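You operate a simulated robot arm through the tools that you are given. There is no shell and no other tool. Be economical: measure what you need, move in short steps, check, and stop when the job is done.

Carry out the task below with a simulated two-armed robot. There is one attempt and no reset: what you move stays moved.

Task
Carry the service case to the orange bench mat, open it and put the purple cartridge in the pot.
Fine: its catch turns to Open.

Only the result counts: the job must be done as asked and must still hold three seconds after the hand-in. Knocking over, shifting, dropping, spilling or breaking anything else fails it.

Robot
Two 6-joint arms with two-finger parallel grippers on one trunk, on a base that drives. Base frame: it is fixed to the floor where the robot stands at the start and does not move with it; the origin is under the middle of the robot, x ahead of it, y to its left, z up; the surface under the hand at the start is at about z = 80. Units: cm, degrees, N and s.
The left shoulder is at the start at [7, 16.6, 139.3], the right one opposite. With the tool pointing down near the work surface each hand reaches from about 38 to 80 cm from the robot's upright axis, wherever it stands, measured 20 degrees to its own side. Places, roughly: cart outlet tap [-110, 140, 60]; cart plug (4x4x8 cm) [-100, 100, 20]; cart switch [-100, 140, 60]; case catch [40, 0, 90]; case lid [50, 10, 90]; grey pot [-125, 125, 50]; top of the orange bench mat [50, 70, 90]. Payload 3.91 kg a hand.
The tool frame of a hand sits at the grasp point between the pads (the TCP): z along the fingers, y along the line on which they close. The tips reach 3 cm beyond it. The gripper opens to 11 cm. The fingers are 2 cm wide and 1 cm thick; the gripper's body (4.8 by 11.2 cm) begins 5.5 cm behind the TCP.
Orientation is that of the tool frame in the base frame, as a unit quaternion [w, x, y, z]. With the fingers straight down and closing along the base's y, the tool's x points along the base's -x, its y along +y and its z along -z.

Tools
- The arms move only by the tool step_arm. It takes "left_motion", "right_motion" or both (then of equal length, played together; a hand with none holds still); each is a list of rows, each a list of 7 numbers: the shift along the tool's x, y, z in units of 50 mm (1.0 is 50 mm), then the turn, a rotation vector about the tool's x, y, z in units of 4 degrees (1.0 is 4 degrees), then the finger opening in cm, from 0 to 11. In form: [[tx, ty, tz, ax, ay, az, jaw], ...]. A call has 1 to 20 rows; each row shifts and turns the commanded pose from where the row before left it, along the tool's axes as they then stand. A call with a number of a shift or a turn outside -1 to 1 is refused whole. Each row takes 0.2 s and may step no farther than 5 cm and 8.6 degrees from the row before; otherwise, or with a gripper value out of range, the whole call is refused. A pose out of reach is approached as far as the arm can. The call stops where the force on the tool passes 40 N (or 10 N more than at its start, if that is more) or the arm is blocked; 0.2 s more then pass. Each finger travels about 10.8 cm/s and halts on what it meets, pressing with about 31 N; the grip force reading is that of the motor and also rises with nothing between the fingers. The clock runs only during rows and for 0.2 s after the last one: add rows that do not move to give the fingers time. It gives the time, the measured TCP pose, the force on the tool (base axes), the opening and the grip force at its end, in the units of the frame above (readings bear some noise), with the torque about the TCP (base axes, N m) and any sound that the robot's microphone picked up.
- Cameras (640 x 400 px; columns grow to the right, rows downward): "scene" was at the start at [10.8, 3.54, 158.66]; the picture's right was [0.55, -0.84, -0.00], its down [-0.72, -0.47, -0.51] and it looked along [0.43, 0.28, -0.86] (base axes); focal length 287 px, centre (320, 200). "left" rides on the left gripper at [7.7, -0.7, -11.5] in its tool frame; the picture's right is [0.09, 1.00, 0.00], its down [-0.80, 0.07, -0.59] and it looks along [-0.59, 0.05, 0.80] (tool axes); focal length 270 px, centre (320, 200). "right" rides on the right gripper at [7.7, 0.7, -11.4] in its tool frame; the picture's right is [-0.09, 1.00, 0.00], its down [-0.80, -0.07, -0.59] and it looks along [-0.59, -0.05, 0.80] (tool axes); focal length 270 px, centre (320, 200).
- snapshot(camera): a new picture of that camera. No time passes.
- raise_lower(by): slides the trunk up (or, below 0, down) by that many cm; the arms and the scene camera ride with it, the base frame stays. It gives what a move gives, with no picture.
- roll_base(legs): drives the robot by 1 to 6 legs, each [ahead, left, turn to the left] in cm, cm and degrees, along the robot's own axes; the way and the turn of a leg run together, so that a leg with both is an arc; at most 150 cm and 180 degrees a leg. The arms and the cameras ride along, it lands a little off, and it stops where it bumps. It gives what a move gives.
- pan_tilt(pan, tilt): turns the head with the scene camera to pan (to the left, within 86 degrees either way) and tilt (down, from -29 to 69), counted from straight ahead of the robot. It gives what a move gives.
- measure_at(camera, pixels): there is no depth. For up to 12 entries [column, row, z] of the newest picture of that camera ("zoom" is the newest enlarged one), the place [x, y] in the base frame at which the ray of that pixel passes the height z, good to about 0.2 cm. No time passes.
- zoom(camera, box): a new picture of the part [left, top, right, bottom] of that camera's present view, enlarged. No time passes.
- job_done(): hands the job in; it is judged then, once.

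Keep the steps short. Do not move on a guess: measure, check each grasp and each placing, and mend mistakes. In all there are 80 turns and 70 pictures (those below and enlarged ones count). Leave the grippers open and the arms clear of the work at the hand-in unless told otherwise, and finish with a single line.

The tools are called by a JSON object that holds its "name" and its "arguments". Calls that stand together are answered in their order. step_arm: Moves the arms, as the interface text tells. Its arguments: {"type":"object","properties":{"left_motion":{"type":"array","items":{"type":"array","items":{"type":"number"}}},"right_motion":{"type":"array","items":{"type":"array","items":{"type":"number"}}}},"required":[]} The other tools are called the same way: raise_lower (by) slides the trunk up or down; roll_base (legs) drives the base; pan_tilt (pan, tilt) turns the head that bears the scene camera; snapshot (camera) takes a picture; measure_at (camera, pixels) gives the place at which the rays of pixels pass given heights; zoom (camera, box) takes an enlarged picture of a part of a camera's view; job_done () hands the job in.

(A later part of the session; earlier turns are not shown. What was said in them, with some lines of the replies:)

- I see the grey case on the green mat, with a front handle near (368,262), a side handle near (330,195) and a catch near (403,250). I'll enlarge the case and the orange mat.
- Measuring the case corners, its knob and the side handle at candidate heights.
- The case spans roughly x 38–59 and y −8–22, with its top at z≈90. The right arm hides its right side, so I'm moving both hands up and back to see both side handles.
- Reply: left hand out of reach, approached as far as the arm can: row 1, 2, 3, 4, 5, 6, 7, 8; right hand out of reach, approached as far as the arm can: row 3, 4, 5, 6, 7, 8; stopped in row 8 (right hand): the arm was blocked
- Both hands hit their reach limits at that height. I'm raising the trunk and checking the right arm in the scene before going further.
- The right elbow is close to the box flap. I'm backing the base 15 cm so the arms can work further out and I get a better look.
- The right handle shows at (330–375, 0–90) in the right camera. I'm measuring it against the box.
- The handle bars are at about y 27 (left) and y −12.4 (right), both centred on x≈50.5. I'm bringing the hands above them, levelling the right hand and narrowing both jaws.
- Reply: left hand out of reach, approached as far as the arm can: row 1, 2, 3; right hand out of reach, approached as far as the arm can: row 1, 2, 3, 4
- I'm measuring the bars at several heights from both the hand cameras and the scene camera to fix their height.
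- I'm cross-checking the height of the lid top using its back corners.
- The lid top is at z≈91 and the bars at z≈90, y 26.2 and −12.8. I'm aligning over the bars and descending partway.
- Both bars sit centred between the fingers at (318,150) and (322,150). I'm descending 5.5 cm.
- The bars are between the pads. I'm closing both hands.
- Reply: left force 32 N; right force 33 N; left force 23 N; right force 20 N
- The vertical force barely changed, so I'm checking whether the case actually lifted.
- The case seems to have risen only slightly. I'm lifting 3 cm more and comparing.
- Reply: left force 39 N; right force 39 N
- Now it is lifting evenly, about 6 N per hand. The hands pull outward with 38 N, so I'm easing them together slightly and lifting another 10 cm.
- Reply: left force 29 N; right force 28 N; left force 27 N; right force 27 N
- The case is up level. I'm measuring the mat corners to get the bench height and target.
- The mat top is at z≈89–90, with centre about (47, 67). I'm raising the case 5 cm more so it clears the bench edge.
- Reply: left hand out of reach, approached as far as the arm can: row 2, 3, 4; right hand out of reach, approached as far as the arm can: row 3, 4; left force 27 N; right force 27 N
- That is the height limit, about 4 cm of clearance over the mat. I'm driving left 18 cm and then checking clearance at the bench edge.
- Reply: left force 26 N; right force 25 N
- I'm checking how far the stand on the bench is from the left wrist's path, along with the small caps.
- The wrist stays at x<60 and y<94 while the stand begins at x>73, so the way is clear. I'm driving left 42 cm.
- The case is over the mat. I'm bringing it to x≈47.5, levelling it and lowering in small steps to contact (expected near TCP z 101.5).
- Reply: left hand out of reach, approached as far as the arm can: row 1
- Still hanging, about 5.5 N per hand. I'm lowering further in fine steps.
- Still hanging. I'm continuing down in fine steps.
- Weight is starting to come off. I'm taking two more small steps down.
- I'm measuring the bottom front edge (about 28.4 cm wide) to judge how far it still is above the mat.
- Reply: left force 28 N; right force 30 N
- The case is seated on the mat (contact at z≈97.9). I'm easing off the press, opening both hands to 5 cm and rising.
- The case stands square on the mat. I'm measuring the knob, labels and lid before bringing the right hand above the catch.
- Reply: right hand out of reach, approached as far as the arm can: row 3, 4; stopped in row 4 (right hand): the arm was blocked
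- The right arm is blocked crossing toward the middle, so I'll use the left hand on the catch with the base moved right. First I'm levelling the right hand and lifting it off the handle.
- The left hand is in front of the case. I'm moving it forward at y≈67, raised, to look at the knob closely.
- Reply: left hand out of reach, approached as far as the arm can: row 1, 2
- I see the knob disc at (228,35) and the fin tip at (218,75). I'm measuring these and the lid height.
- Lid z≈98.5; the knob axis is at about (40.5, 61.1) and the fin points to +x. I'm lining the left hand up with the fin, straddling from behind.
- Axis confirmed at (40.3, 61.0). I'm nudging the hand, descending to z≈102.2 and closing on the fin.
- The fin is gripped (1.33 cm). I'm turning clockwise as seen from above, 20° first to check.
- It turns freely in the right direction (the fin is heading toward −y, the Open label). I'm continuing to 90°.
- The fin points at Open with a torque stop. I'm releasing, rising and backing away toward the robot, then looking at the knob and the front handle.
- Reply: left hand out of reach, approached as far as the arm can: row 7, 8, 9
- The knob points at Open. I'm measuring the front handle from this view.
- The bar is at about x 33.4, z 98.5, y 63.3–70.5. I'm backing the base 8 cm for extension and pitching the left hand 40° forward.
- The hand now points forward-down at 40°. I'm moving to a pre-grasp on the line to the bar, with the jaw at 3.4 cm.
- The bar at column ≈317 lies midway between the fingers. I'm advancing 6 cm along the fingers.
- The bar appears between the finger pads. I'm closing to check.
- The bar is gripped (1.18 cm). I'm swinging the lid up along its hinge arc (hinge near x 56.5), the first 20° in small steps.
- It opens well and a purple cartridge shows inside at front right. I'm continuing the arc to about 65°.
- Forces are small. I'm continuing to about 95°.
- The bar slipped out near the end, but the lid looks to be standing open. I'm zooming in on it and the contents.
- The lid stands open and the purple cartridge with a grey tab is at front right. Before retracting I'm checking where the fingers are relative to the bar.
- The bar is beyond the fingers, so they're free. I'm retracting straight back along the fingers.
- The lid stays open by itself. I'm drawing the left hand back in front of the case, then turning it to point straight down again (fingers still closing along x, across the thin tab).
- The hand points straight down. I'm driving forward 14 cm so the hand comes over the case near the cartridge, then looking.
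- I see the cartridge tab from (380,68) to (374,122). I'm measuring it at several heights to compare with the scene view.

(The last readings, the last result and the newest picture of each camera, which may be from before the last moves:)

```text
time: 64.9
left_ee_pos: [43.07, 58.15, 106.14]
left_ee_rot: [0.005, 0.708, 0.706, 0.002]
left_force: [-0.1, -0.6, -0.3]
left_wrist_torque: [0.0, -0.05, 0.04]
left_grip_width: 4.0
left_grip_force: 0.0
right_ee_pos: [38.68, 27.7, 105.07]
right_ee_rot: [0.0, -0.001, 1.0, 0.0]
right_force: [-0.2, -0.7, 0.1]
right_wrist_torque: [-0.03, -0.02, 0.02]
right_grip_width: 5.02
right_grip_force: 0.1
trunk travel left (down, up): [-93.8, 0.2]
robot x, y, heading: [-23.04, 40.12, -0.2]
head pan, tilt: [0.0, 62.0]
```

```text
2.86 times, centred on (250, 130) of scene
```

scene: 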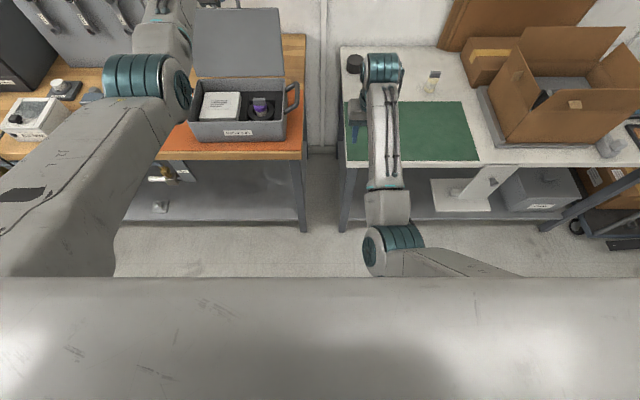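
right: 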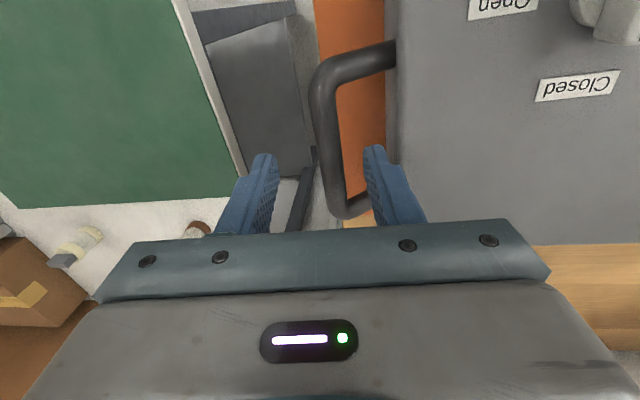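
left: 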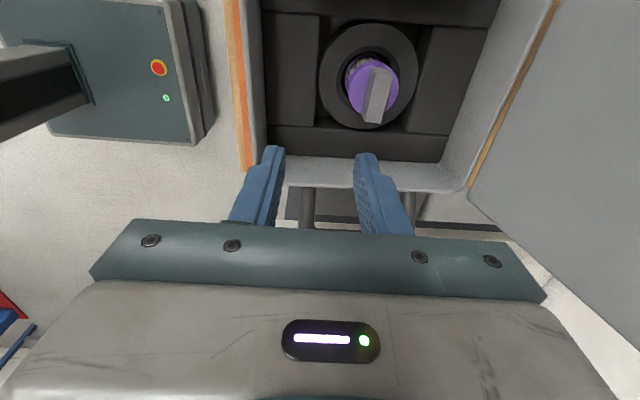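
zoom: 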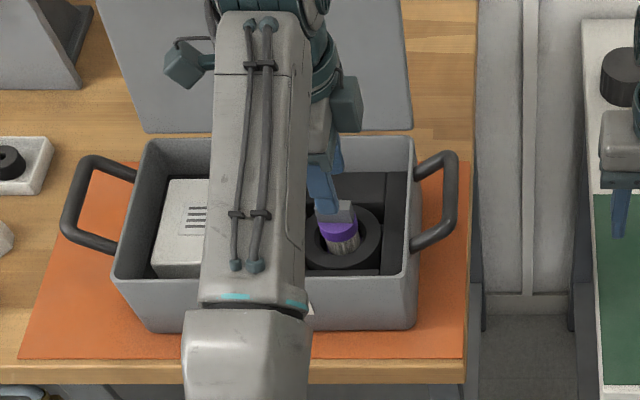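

The tab top is at about (47.7, 60.2, 95.5), thin along x. I'm checking wrist clearance to the standing lid before moving 4.6 cm toward it.

{"name": "measure_at", "arguments": {"camera": "zoom", "pixels": [[345, 85, 117], [335, 40, 122], [290, 2, 126], [180, 45, 122], [145, 130, 98], [410, 128, 98]]}}

{"name": "measure_at", "arguments": {"camera": "left", "pixels": [[468, 195, 98], [560, 3, 98], [468, 195, 96]]}}

```text
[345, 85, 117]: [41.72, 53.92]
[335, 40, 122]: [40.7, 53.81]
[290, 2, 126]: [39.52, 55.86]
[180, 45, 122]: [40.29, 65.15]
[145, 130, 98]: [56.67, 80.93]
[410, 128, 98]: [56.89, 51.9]
```

```text
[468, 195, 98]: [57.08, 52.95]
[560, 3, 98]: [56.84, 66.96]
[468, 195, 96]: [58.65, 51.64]
```

Clearance is fine (lid at x≥57). I'm moving over the tab and descending to z≈99.

{"name": "step_arm", "arguments": {"left_motion": [[0.14, 0.31, 0, 0, 0, 0, 3.2], [0.14, 0.31, 0, 0, 0, 0, 3.2], [0.13, 0.3, 0, 0, 0, 0, 3.2], [0, 0, 0.5, 0, 0, 0, 3.2], [0, 0, 0.5, 0, 0, 0, 3.2], [0, 0, 0.4, 0, 0, 0, 3.2], [0, 0, 0, 0, 0, 0, 3.2]]}}

{"name": "snapshot", "arguments": {"camera": "left"}}

```text
time: 66.5
left_ee_pos: [48.13, 60.18, 98.89]
left_ee_rot: [0.004, 0.707, 0.707, 0.002]
left_force: [-0.5, -0.3, 0.5]
left_wrist_torque: [0.03, 0.0, 0.0]
left_grip_width: 3.21
left_grip_force: 0.1
right_ee_pos: [39.0, 27.8, 104.75]
right_ee_rot: [-0.001, -0.001, 1.0, 0.001]
right_force: [0.1, 0.4, -1.3]
right_wrist_torque: [0.0, -0.02, 0.03]
right_grip_width: 5.01
right_grip_force: 0.0
trunk travel left (down, up): [-93.8, 0.2]
robot x, y, heading: [-23.25, 40.36, -0.3]
head pan, tilt: [0.0, 62.0]
```

```text
12 pictures are left
```

left: 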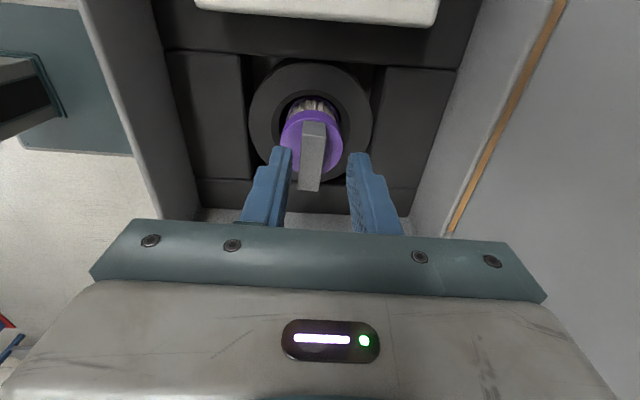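

{"name": "measure_at", "arguments": {"camera": "left", "pixels": [[315, 123, 95.5], [307, 188, 95.5], [311, 155, 95.5], [311, 155, 94.5], [325, 155, 95.5], [299, 155, 95.5]]}}

```text
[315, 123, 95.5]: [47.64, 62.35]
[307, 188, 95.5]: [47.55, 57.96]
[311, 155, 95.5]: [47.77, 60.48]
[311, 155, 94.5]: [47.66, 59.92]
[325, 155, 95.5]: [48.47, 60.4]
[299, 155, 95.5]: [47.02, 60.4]
```

The tab centre is at (47.7, 60.2). I'm nudging −0.4 cm in x, descending to z 96.5 and closing.

{"name": "step_arm", "arguments": {"left_motion": [[0, -0.08, 0, 0, 0, 0, 3.2], [0, 0, 0.16, 0, 0, 0, 3.2], [0, 0, 0.16, 0, 0, 0, 3.2], [0, 0, 0.16, 0, 0, 0, 3.2], [0, 0, 0, 0, 0, 0, 3.2]]}}

{"name": "step_arm", "arguments": {"left_motion": [[0, 0, 0, 0, 0, 0, 1.5], [0, 0, 0, 0, 0, 0, 0], [0, 0, 0, 0, 0, 0, 0]]}}

```text
time: 67.7
left_ee_pos: [47.53, 60.03, 96.95]
left_ee_rot: [0.006, 0.708, 0.706, 0.003]
left_force: [1.2, 2.2, 15.4]
left_wrist_torque: [0.06, 0.17, -0.03]
left_grip_width: 3.21
left_grip_force: 0.0
right_ee_pos: [38.91, 27.79, 105.0]
right_ee_rot: [0.0, -0.001, 1.0, 0.002]
right_force: [0.9, -0.4, -0.1]
right_wrist_torque: [-0.01, 0.0, 0.01]
right_grip_width: 4.99
right_grip_force: 0.1
trunk travel left (down, up): [-93.8, 0.2]
robot x, y, heading: [-22.84, 39.92, 0.1]
head pan, tilt: [0.0, 62.0]
```

```text
time: 68.5
left_ee_pos: [47.41, 60.04, 96.9]
left_ee_rot: [0.006, 0.708, 0.706, 0.003]
left_force: [3.0, 1.9, 20.2]
left_wrist_torque: [0.17, -0.04, -0.11]
left_grip_width: 1.3
left_grip_force: 30.9
right_ee_pos: [38.76, 27.7, 104.94]
right_ee_rot: [0.0, -0.001, 1.0, 0.002]
right_force: [0.2, 0.0, -0.1]
right_wrist_torque: [-0.01, 0.01, -0.03]
right_grip_width: 5.04
right_grip_force: 0.2
trunk travel left (down, up): [-93.8, 0.2]
robot x, y, heading: [-23.1, 40.25, -0.2]
head pan, tilt: [0.0, 62.0]
```

The tab is gripped at 1.3 cm. I'm lifting straight up as far as the arm allows.

{"name": "step_arm", "arguments": {"left_motion": [[0, 0, -0.1, 0, 0, 0, 0], [0, 0, -0.3, 0, 0, 0, 0], [0, 0, -0.4, 0, 0, 0, 0], [0, 0, -0.4, 0, 0, 0, 0], [0, 0, -0.4, 0, 0, 0, 0], [0, 0, -0.4, 0, 0, 0, 0], [0, 0, -0.3, 0, 0, 0, 0], [0, 0, 0, 0, 0, 0, 0]]}}

{"name": "zoom", "arguments": {"camera": "scene", "box": [170, 60, 330, 200]}}

```text
time: 70.3
left_ee_pos: [47.51, 60.13, 107.97]
left_ee_rot: [0.005, 0.707, 0.707, 0.002]
left_force: [-0.1, 0.3, 0.0]
left_wrist_torque: [-0.01, 0.0, -0.01]
left_grip_width: 1.33
left_grip_force: 30.8
right_ee_pos: [39.0, 27.72, 104.88]
right_ee_rot: [-0.001, -0.001, 1.0, 0.002]
right_force: [0.6, -0.3, -0.2]
right_wrist_torque: [0.03, 0.04, 0.01]
right_grip_width: 4.98
right_grip_force: 0.1
trunk travel left (down, up): [-93.8, 0.2]
robot x, y, heading: [-23.29, 39.92, -0.2]
head pan, tilt: [0.0, 62.0]
```

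```text
2.86 times, centred on (250, 130) of scene
```

zoom: 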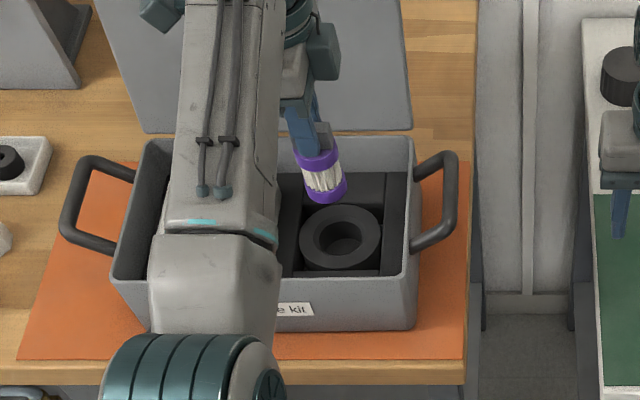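

The cartridge is out of its socket; its bottom is at z≈100, just above the wall top. I'm trying 3 cm more and then backing the base away.

{"name": "step_arm", "arguments": {"left_motion": [[0, 0, -0.3, 0, 0, 0, 0], [0, 0, -0.3, 0, 0, 0, 0], [0, 0, 0, 0, 0, 0, 0]]}}

{"name": "zoom", "arguments": {"camera": "left", "box": [160, 20, 480, 220]}}

```text
time: 71.1
left_ee_pos: [47.61, 60.22, 111.08]
left_ee_rot: [0.006, 0.707, 0.707, 0.003]
left_force: [-0.4, 0.3, -0.9]
left_wrist_torque: [-0.02, -0.03, -0.01]
left_grip_width: 1.33
left_grip_force: 31.1
right_ee_pos: [39.01, 27.8, 104.87]
right_ee_rot: [-0.001, -0.001, 1.0, 0.002]
right_force: [-0.5, 0.2, 0.0]
right_wrist_torque: [0.04, 0.03, 0.0]
right_grip_width: 5.03
right_grip_force: 0.1
trunk travel left (down, up): [-93.8, 0.2]
robot x, y, heading: [-22.78, 40.2, -0.1]
head pan, tilt: [0.0, 62.0]
```

```text
2.00 times, centred on (320, 120) of left
```

zoom: 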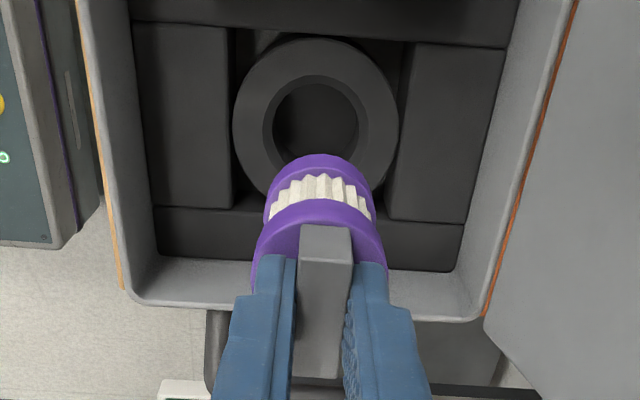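

The cartridge is held firmly at z 111. I'm backing 40 cm clear of the bench, turning left 110° toward the cart and looking.

{"name": "roll_base", "arguments": {"legs": [[-40, 0, 0], [0, 0, 110]]}}

{"name": "pan_tilt", "arguments": {"pan": 0, "tilt": 50}}

{"name": "snapshot", "arguments": {"camera": "scene"}}

```text
time: 78.3
left_ee_pos: [-107.43, 99.05, 111.01]
left_ee_rot: [0.001, -0.18, 0.984, 0.006]
left_force: [0.0, 0.4, -1.2]
left_wrist_torque: [0.05, 0.01, 0.02]
left_grip_width: 1.3
left_grip_force: 31.0
right_ee_pos: [-74.24, 102.71, 104.8]
right_ee_rot: [0.002, 0.824, -0.566, 0.001]
right_force: [0.6, 0.0, 1.2]
right_wrist_torque: [-0.02, -0.01, 0.0]
right_grip_width: 4.98
right_grip_force: 0.1
trunk travel left (down, up): [-93.8, 0.2]
robot x, y, heading: [-63.6, 39.8, 110.9]
head pan, tilt: [0.0, 62.0]
```

```text
time: 79.0
left_ee_pos: [-107.41, 98.96, 111.01]
left_ee_rot: [0.001, -0.181, 0.984, 0.006]
left_force: [0.4, 0.2, -0.4]
left_wrist_torque: [-0.03, -0.02, 0.03]
left_grip_width: 1.33
left_grip_force: 30.4
right_ee_pos: [-74.14, 102.58, 104.88]
right_ee_rot: [0.002, 0.824, -0.566, 0.001]
right_force: [0.4, -0.1, 0.1]
right_wrist_torque: [-0.01, 0.04, -0.03]
right_grip_width: 5.03
right_grip_force: 0.0
trunk travel left (down, up): [-93.8, 0.2]
robot x, y, heading: [-63.78, 40.2, 110.7]
head pan, tilt: [0.0, 50.0]
```

```text
9 pictures are left
```

scene: 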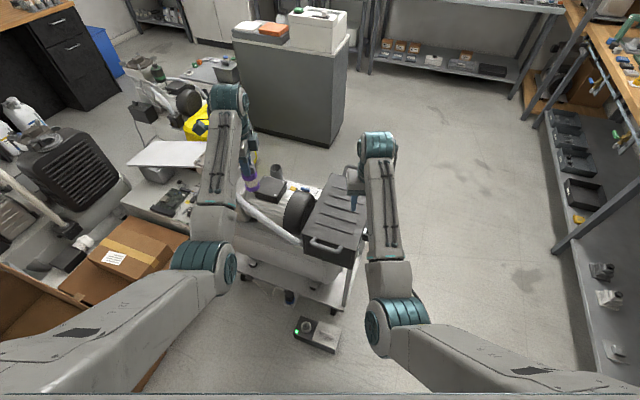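

The cart is in the centre of the picture. I'm zooming in on it to find the grey pot.

{"name": "zoom", "arguments": {"camera": "scene", "box": [190, 140, 390, 265]}}

{"name": "measure_at", "arguments": {"camera": "scene", "pixels": [[270, 188, 50], [300, 212, 50], [315, 335, 0], [180, 200, 50], [250, 185, 50]]}}

```text
3.20 times, centred on (290, 202) of scene
```

zoom: 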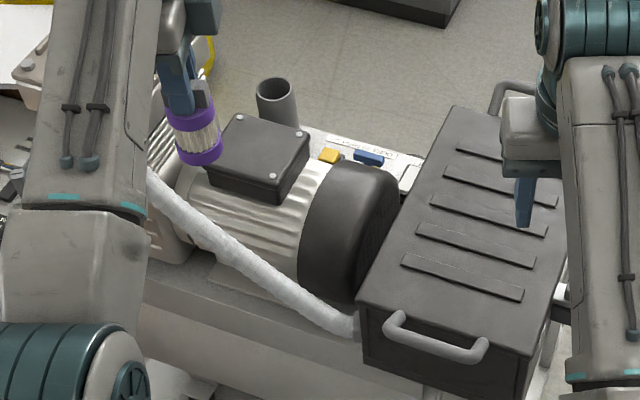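

```text
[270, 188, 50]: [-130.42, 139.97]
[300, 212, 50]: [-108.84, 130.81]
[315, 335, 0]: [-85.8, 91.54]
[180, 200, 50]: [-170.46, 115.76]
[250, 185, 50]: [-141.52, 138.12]
```

I'm measuring the open grey cylinder and the yellow/blue controls at plausible heights.

{"name": "measure_at", "arguments": {"camera": "zoom", "pixels": [[276, 88, 50], [276, 88, 60], [276, 88, 70], [330, 156, 60], [368, 158, 60], [260, 140, 70], [290, 125, 50], [258, 88, 60], [295, 88, 60], [460, 350, 60]]}}

```text
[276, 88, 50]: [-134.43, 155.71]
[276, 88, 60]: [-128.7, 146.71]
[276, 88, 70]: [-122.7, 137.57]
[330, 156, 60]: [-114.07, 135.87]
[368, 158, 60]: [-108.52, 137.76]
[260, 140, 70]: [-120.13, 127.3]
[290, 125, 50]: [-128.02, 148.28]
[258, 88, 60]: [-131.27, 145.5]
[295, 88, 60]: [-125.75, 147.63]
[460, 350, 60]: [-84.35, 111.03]
```

The left arm hides part of the cart. I'm rotating 22° further left so the hidden region falls between the arms, and looking again.

{"name": "roll_base", "arguments": {"legs": [[0, 0, 22]]}}

{"name": "snapshot", "arguments": {"camera": "scene"}}

```text
time: 80.6
left_ee_pos: [-126.36, 78.34, 111.02]
left_ee_rot: [0.0, -0.366, 0.931, 0.005]
left_force: [-0.2, 0.2, -0.5]
left_wrist_torque: [-0.02, 0.0, -0.01]
left_grip_width: 1.3
left_grip_force: 30.9
right_ee_pos: [-96.74, 94.19, 104.73]
right_ee_rot: [0.001, 0.917, -0.399, 0.001]
right_force: [0.1, 0.0, -0.8]
right_wrist_torque: [-0.04, -0.02, -0.04]
right_grip_width: 4.98
right_grip_force: 0.0
trunk travel left (down, up): [-93.8, 0.2]
robot x, y, heading: [-63.75, 40.1, 132.9]
head pan, tilt: [0.0, 50.0]
```

```text
7 pictures are left
```

scene: 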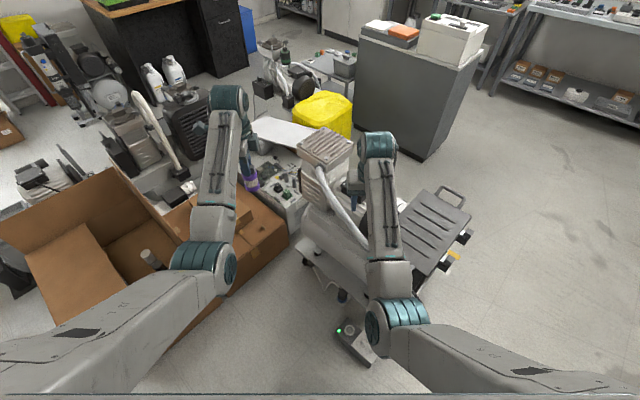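

{"name": "zoom", "arguments": {"camera": "scene", "box": [235, 125, 395, 245]}}

{"name": "measure_at", "arguments": {"camera": "scene", "pixels": [[352, 175, 60], [285, 195, 50], [325, 145, 70], [440, 190, 60], [300, 200, 50]]}}

```text
3.33 times, centred on (315, 185) of scene
```

zoom: 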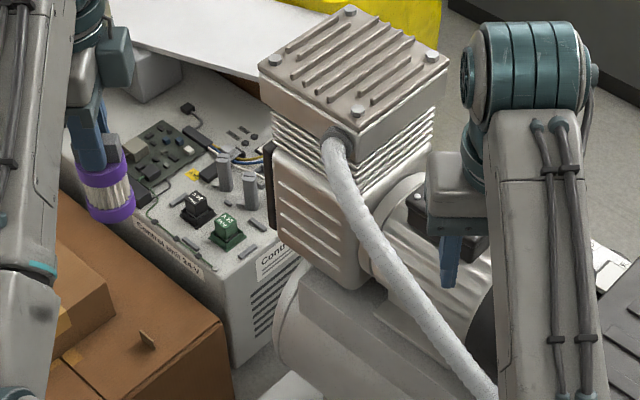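

```text
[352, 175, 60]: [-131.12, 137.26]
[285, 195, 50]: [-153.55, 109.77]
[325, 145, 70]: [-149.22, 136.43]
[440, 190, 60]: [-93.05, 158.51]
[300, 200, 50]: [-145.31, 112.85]
```

No other pot here; the open grey cylinder on the far side of the cart is the pot. I'm measuring surroundings to plan a route to that side (cabinet foot, toolbox).

{"name": "measure_at", "arguments": {"camera": "scene", "pixels": [[424, 158, 0], [355, 128, 0], [487, 60, 80], [440, 245, 50], [470, 215, 55], [470, 240, 40], [405, 285, 30], [360, 345, 0]]}}

```text
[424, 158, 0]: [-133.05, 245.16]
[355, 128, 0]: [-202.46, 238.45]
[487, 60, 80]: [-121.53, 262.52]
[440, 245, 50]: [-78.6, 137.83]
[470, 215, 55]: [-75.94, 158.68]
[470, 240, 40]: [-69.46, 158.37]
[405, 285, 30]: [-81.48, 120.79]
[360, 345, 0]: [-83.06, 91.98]
```

The pot must be reached from the far (+y) side, and there is floor between the toolbox (x≤−70) and the bench. I'm driving around: turn to face +y, strafe right, drive ahead, then turn toward the pot.

{"name": "roll_base", "arguments": {"legs": [[0, 0, -43], [0, -45, 0], [150, 0, 0], [0, 0, 135]]}}

{"name": "pan_tilt", "arguments": {"pan": 0, "tilt": 50}}

{"name": "snapshot", "arguments": {"camera": "scene"}}

```text
time: 98.0
left_ee_pos: [-51.95, 126.28, 111.05]
left_ee_rot: [0.004, 0.93, -0.367, -0.004]
left_force: [0.7, 0.2, -0.8]
left_wrist_torque: [0.01, -0.03, -0.01]
left_grip_width: 1.32
left_grip_force: 31.3
right_ee_pos: [-69.87, 154.58, 104.77]
right_ee_rot: [0.0, 0.917, 0.398, 0.001]
right_force: [-0.7, -0.8, -0.7]
right_wrist_torque: [-0.01, -0.02, 0.0]
right_grip_width: 4.99
right_grip_force: 0.1
trunk travel left (down, up): [-93.8, 0.2]
robot x, y, heading: [-18.59, 191.52, -133.0]
head pan, tilt: [0.0, 50.0]
```

```text
time: 98.6
left_ee_pos: [-51.9, 126.21, 111.02]
left_ee_rot: [0.004, 0.93, -0.368, -0.003]
left_force: [0.3, 0.2, -1.0]
left_wrist_torque: [0.02, 0.02, 0.02]
left_grip_width: 1.32
left_grip_force: 31.0
right_ee_pos: [-69.89, 154.64, 104.71]
right_ee_rot: [0.0, 0.917, 0.398, 0.0]
right_force: [0.0, -0.7, -0.1]
right_wrist_torque: [0.0, 0.02, -0.01]
right_grip_width: 5.01
right_grip_force: 0.0
trunk travel left (down, up): [-93.8, 0.2]
robot x, y, heading: [-18.64, 191.45, -133.3]
head pan, tilt: [0.0, 50.0]
```

```text
5 pictures are left
```

scene: 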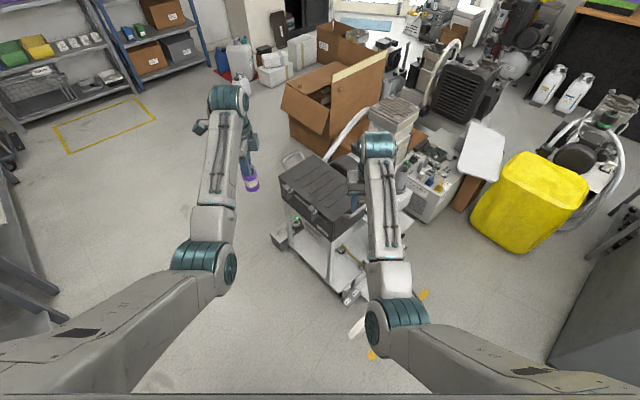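

The cart's near side is visible now. I'm measuring the toolbox, yellow bin, floor items and likely pot pixels.

{"name": "measure_at", "arguments": {"camera": "scene", "pixels": [[510, 252, 0], [475, 222, 0], [325, 190, 60], [400, 175, 60], [350, 295, 20], [355, 330, 0], [370, 355, 0], [422, 293, 0], [560, 350, 80], [440, 220, 0], [400, 200, 55]]}}

{"name": "zoom", "arguments": {"camera": "scene", "box": [260, 90, 460, 340]}}

```text
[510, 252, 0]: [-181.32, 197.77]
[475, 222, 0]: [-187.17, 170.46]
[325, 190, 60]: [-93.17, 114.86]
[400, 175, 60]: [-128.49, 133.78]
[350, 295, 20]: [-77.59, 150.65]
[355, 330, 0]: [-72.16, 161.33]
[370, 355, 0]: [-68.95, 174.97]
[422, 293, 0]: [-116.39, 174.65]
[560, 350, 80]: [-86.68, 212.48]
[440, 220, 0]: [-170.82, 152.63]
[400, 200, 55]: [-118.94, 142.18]
```

```text
1.60 times, centred on (360, 215) of scene
```

zoom: 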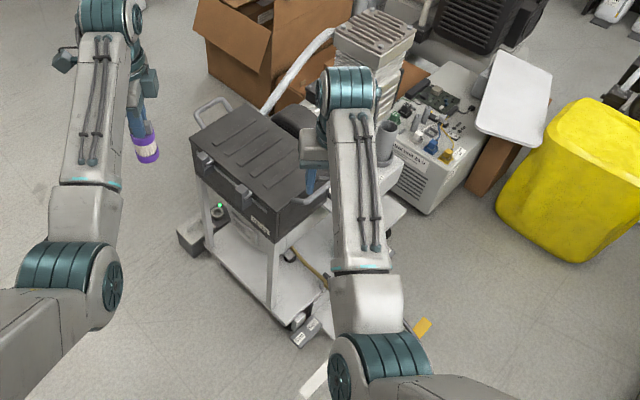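

The pot's rim shows at (387,126) in the zoom, beside the right forearm. I'm intersecting this with the earlier sight line.

{"name": "measure_at", "arguments": {"camera": "zoom", "pixels": [[388, 126, 50], [388, 126, 55], [388, 126, 60], [388, 126, 65], [388, 126, 70], [385, 163, 50], [420, 330, 0], [315, 330, 0], [300, 325, 10]]}}

```text
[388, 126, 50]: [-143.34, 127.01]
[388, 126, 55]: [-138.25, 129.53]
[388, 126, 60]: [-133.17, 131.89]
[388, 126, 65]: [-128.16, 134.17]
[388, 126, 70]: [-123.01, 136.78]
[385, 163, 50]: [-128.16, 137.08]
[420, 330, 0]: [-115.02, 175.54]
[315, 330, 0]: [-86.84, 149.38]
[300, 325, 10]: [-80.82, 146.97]
```

Both sight lines meet at z≈70: the pot rim centre is (−122.8, 137, 70). I'm driving to about (−87, 205), keeping heading, so the left hand comes near the pot.

{"name": "roll_base", "arguments": {"legs": [[-10.2, -9.6, 0], [46.8, -49.3, 0]]}}

```text
time: 103.3
left_ee_pos: [-120.34, 139.44, 110.94]
left_ee_rot: [0.004, 0.93, -0.368, -0.004]
left_force: [0.3, -0.1, -0.9]
left_wrist_torque: [-0.02, 0.0, 0.02]
left_grip_width: 1.3
left_grip_force: 31.3
right_ee_pos: [-138.24, 167.83, 104.92]
right_ee_rot: [0.001, 0.917, 0.398, 0.001]
right_force: [-0.5, 0.5, -0.5]
right_wrist_torque: [-0.01, 0.0, 0.02]
right_grip_width: 5.01
right_grip_force: 0.1
trunk travel left (down, up): [-93.8, 0.2]
robot x, y, heading: [-86.97, 204.85, -132.9]
head pan, tilt: [0.0, 50.0]
```

The hand is close to the pot. One left-hand picture to fix the pot's position below the cartridge.

{"name": "snapshot", "arguments": {"camera": "left"}}

```text
3 pictures are left
```

left: 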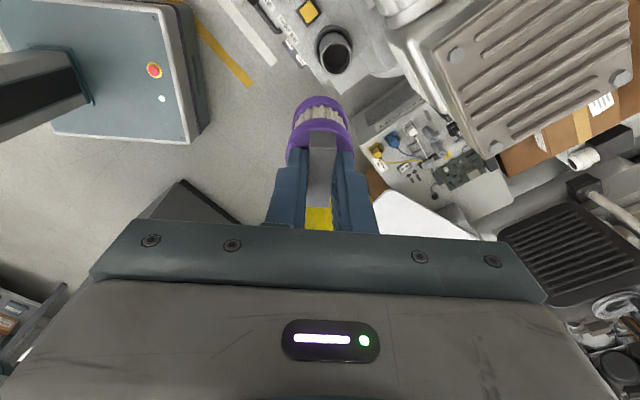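

{"name": "measure_at", "arguments": {"camera": "left", "pixels": [[334, 46, 66], [334, 46, 70], [334, 46, 74], [317, 46, 70], [352, 46, 70], [336, 66, 60], [320, 150, 102], [318, 108, 102.5]]}}

```text
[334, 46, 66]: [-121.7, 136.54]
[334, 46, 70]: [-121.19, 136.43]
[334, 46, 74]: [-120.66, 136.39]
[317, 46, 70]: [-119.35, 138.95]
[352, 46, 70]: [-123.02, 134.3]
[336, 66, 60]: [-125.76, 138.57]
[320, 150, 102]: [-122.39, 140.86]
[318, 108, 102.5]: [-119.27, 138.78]
```

The pot centre is (−121.1, 136.5) with rim z≈71.5 and about 6 cm across. I'm checking how close the ribbed compressor head is before lowering.

{"name": "measure_at", "arguments": {"camera": "left", "pixels": [[437, 80, 85], [490, 158, 85], [437, 80, 92], [490, 158, 92], [398, 30, 70], [490, 20, 85]]}}

{"name": "step_arm", "arguments": {"left_motion": [[0.146, 0.266, 0, 0, 0, 0, 0], [0.146, 0.267, 0, 0, 0, 0, 0], [0, 0, 0, 0, 0, 0, 0]]}}

```text
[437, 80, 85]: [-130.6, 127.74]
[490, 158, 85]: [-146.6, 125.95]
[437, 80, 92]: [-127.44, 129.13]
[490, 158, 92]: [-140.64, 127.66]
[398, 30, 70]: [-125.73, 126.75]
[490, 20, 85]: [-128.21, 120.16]
```

```text
time: 104.1
left_ee_pos: [-121.21, 136.58, 111.16]
left_ee_rot: [0.004, 0.93, -0.368, -0.004]
left_force: [-1.0, 0.4, -0.3]
left_wrist_torque: [-0.01, 0.0, 0.0]
left_grip_width: 1.3
left_grip_force: 30.9
right_ee_pos: [-138.36, 167.79, 104.83]
right_ee_rot: [0.001, 0.917, 0.399, 0.001]
right_force: [0.2, 0.8, -0.6]
right_wrist_torque: [0.01, -0.02, 0.0]
right_grip_width: 5.0
right_grip_force: 0.0
trunk travel left (down, up): [-93.8, 0.2]
robot x, y, heading: [-87.08, 204.77, -133.0]
head pan, tilt: [0.0, 50.0]
```

Clearance to the compressor head is about 6 cm. I'm lowering the trunk 20 cm, then the arm 7 cm, to just above the rim.

{"name": "raise_lower", "arguments": {"by": -20}}

{"name": "step_arm", "arguments": {"left_motion": [[0, 0, 0.3, 0, 0, 0, 0], [0, 0, 0.3, 0, 0, 0, 0], [0, 0, 0.3, 0, 0, 0, 0], [0, 0, 0.3, 0, 0, 0, 0], [0, 0, 0.2, 0, 0, 0, 0], [0, 0, 0, 0, 0, 0, 0]]}}

{"name": "snapshot", "arguments": {"camera": "left"}}

```text
time: 106.3
left_ee_pos: [-121.26, 136.63, 91.19]
left_ee_rot: [0.004, 0.93, -0.368, -0.004]
left_force: [-0.2, 0.4, -0.1]
left_wrist_torque: [0.01, 0.01, 0.0]
left_grip_width: 1.3
left_grip_force: 30.3
right_ee_pos: [-138.34, 167.99, 84.88]
right_ee_rot: [0.0, 0.917, 0.4, 0.001]
right_force: [-0.1, 0.3, -0.3]
right_wrist_torque: [0.0, 0.02, 0.06]
right_grip_width: 5.03
right_grip_force: 0.0
trunk travel left (down, up): [-73.8, 20.2]
robot x, y, heading: [-86.67, 204.88, -133.2]
head pan, tilt: [0.0, 50.0]
```

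```text
time: 107.7
left_ee_pos: [-121.24, 136.45, 84.04]
left_ee_rot: [0.004, 0.93, -0.368, -0.004]
left_force: [-0.3, 0.2, -1.1]
left_wrist_torque: [0.0, -0.02, -0.03]
left_grip_width: 1.31
left_grip_force: 31.4
right_ee_pos: [-138.46, 167.88, 84.87]
right_ee_rot: [0.0, 0.917, 0.399, 0.0]
right_force: [-0.9, -0.7, 0.7]
right_wrist_torque: [0.04, 0.01, -0.03]
right_grip_width: 5.0
right_grip_force: 0.0
trunk travel left (down, up): [-73.8, 20.2]
robot x, y, heading: [-86.89, 204.87, -133.4]
head pan, tilt: [0.0, 50.0]
```

```text
2 pictures are left
```

left: 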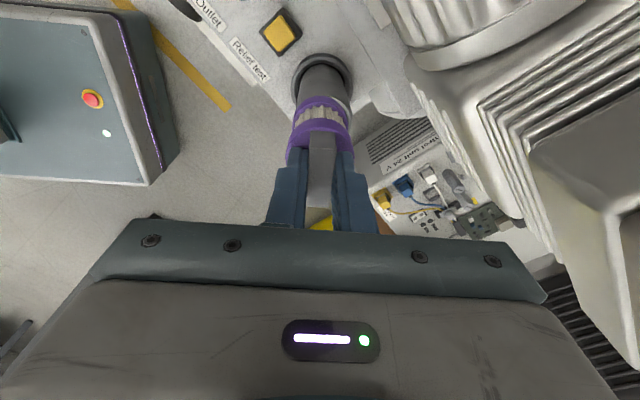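

I need to know whether the dark ring at (322,75) is the pot's rim or its foot. I'm measuring it at several heights and comparing with the earlier sight line (−121.2,136.4 at 70; −121.7,136.5 at 66). I'm also enlarging it.

{"name": "zoom", "arguments": {"camera": "left", "box": [260, 30, 390, 140]}}

{"name": "measure_at", "arguments": {"camera": "left", "pixels": [[322, 78, 56], [322, 78, 60], [322, 78, 64], [322, 78, 68], [322, 78, 71.5], [324, 107, 71.5], [324, 107, 75]]}}

```text
3.64 times, centred on (325, 85) of left
```

zoom: 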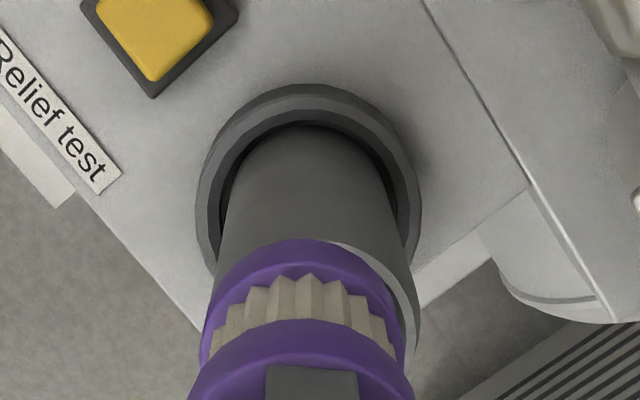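

```text
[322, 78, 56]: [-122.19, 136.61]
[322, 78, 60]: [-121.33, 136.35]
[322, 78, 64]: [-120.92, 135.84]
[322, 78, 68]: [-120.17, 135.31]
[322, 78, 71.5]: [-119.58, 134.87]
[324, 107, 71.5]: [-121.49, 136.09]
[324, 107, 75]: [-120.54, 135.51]
```

The ring is a holder collar; the pot is the tube rising from it, and its rim arc shows right of the cartridge. I'm fitting the rim from several arc points in the enlarged picture.

{"name": "measure_at", "arguments": {"camera": "zoom", "pixels": [[338, 243, 70], [365, 252, 70], [395, 277, 70], [412, 305, 70], [419, 335, 70], [206, 330, 70], [308, 85, 59], [195, 195, 59], [422, 195, 59], [200, 345, 75.5], [398, 345, 75.5], [300, 240, 75.5]]}}

```text
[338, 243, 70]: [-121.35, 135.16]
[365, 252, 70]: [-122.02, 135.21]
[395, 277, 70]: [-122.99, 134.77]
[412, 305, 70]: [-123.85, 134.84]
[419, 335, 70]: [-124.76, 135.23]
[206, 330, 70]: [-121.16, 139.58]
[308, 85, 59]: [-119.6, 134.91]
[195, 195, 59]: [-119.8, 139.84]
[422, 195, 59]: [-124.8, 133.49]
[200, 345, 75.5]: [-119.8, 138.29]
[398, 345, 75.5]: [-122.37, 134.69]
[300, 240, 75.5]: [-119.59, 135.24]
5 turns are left
```

The fit gives the pot centre ≈(−122.8, 137.4), so the cartridge must shift 1.7 cm along −tool x and 0.5 cm along +tool y. I'm doing that and then lowering 10 cm in 1 cm steps; it stops itself if the cartridge meets the rim.

{"name": "step_arm", "arguments": {"left_motion": [[-0.17, 0.05, 0, 0, 0, 0, 0], [-0.17, 0.05, 0, 0, 0, 0, 0], [0, 0, 0, 0, 0, 0, 0], [0, 0, 0.2, 0, 0, 0, 0], [0, 0, 0.2, 0, 0, 0, 0], [0, 0, 0.15, 0, 0, 0, 0], [0, 0, 0.15, 0, 0, 0, 0], [0, 0, 0.15, 0, 0, 0, 0], [0, 0, 0.15, 0, 0, 0, 0], [0, 0, 0.15, 0, 0, 0, 0], [0, 0, 0.15, 0, 0, 0, 0], [0, 0, 0.15, 0, 0, 0, 0], [0, 0, 0.15, 0, 0, 0, 0], [0, 0, 0.15, 0, 0, 0, 0], [0, 0, 0.15, 0, 0, 0, 0], [0, 0, 0.1, 0, 0, 0, 0], [0, 0, 0, 0, 0, 0, 0]]}}

```text
time: 111.3
left_ee_pos: [-123.03, 137.37, 74.08]
left_ee_rot: [0.004, 0.93, -0.368, -0.004]
left_force: [-0.1, 0.6, -1.0]
left_wrist_torque: [-0.01, -0.02, -0.02]
left_grip_width: 1.31
left_grip_force: 31.1
right_ee_pos: [-138.45, 167.84, 84.89]
right_ee_rot: [0.001, 0.917, 0.398, 0.002]
right_force: [0.4, -0.6, -0.7]
right_wrist_torque: [0.01, -0.02, 0.01]
right_grip_width: 5.01
right_grip_force: 0.0
trunk travel left (down, up): [-73.8, 20.2]
robot x, y, heading: [-87.08, 204.94, -132.9]
head pan, tilt: [0.0, 50.0]
4 turns are left
```

It went down with no contact. I'm using the last picture to confirm the cartridge is inside the pot.

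{"name": "snapshot", "arguments": {"camera": "left"}}

```text
0 pictures are left
3 turns are left
```

left: 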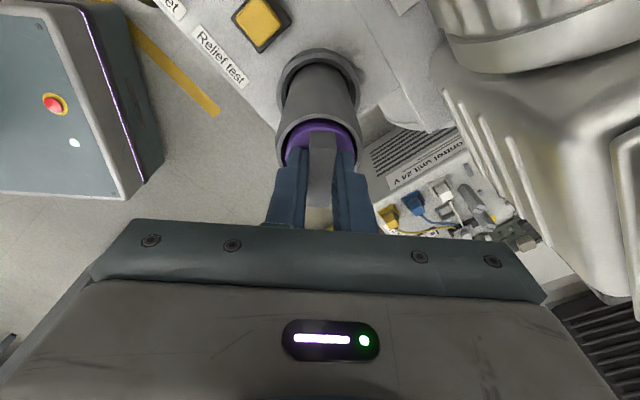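

The cartridge sits inside the rim. I'm releasing with a small opening, rising straight up 12 cm and then opening wide.

{"name": "step_arm", "arguments": {"left_motion": [[0, 0, 0, 0, 0, 0, 2], [0, 0, 0, 0, 0, 0, 2.6], [0, 0, 0, 0, 0, 0, 2.6], [0, 0, 0, 0, 0, 0, 2.6], [0, 0, -0.1, 0, 0, 0, 2.6], [0, 0, -0.2, 0, 0, 0, 2.6], [0, 0, -0.3, 0, 0, 0, 2.6], [0, 0, -0.4, 0, 0, 0, 2.6], [0, 0, -0.4, 0, 0, 0, 2.6], [0, 0, -0.5, 0, 0, 0, 2.6], [0, 0, -0.5, 0, 0, 0, 4], [0, 0, 0, 0, 0, 0, 6], [0, 0, 0, 0, 0, 0, 8], [0, 0, 0, 0, 0, 0, 8]]}}

```text
time: 114.3
left_ee_pos: [-122.75, 137.34, 86.18]
left_ee_rot: [0.004, 0.93, -0.368, -0.004]
left_force: [0.0, 0.7, 0.1]
left_wrist_torque: [0.02, 0.0, 0.03]
left_grip_width: 8.0
left_grip_force: 0.1
right_ee_pos: [-138.47, 167.98, 84.96]
right_ee_rot: [0.0, 0.917, 0.399, 0.001]
right_force: [-0.8, 0.3, -0.5]
right_wrist_torque: [-0.02, 0.02, -0.02]
right_grip_width: 5.02
right_grip_force: 0.1
trunk travel left (down, up): [-73.8, 20.2]
robot x, y, heading: [-87.1, 205.08, -133.0]
head pan, tilt: [0.0, 50.0]
2 turns are left
```

The cartridge is released in the pot and both hands are open and clear above the cart. I'm handing in.

{"name": "job_done", "arguments": {}}

```text
The job is handed in.
```

The service case is on the orange mat with its catch turned to Open and its lid standing open, and the purple cartridge was released inside the grey pot; no pictures were left to check it after release.
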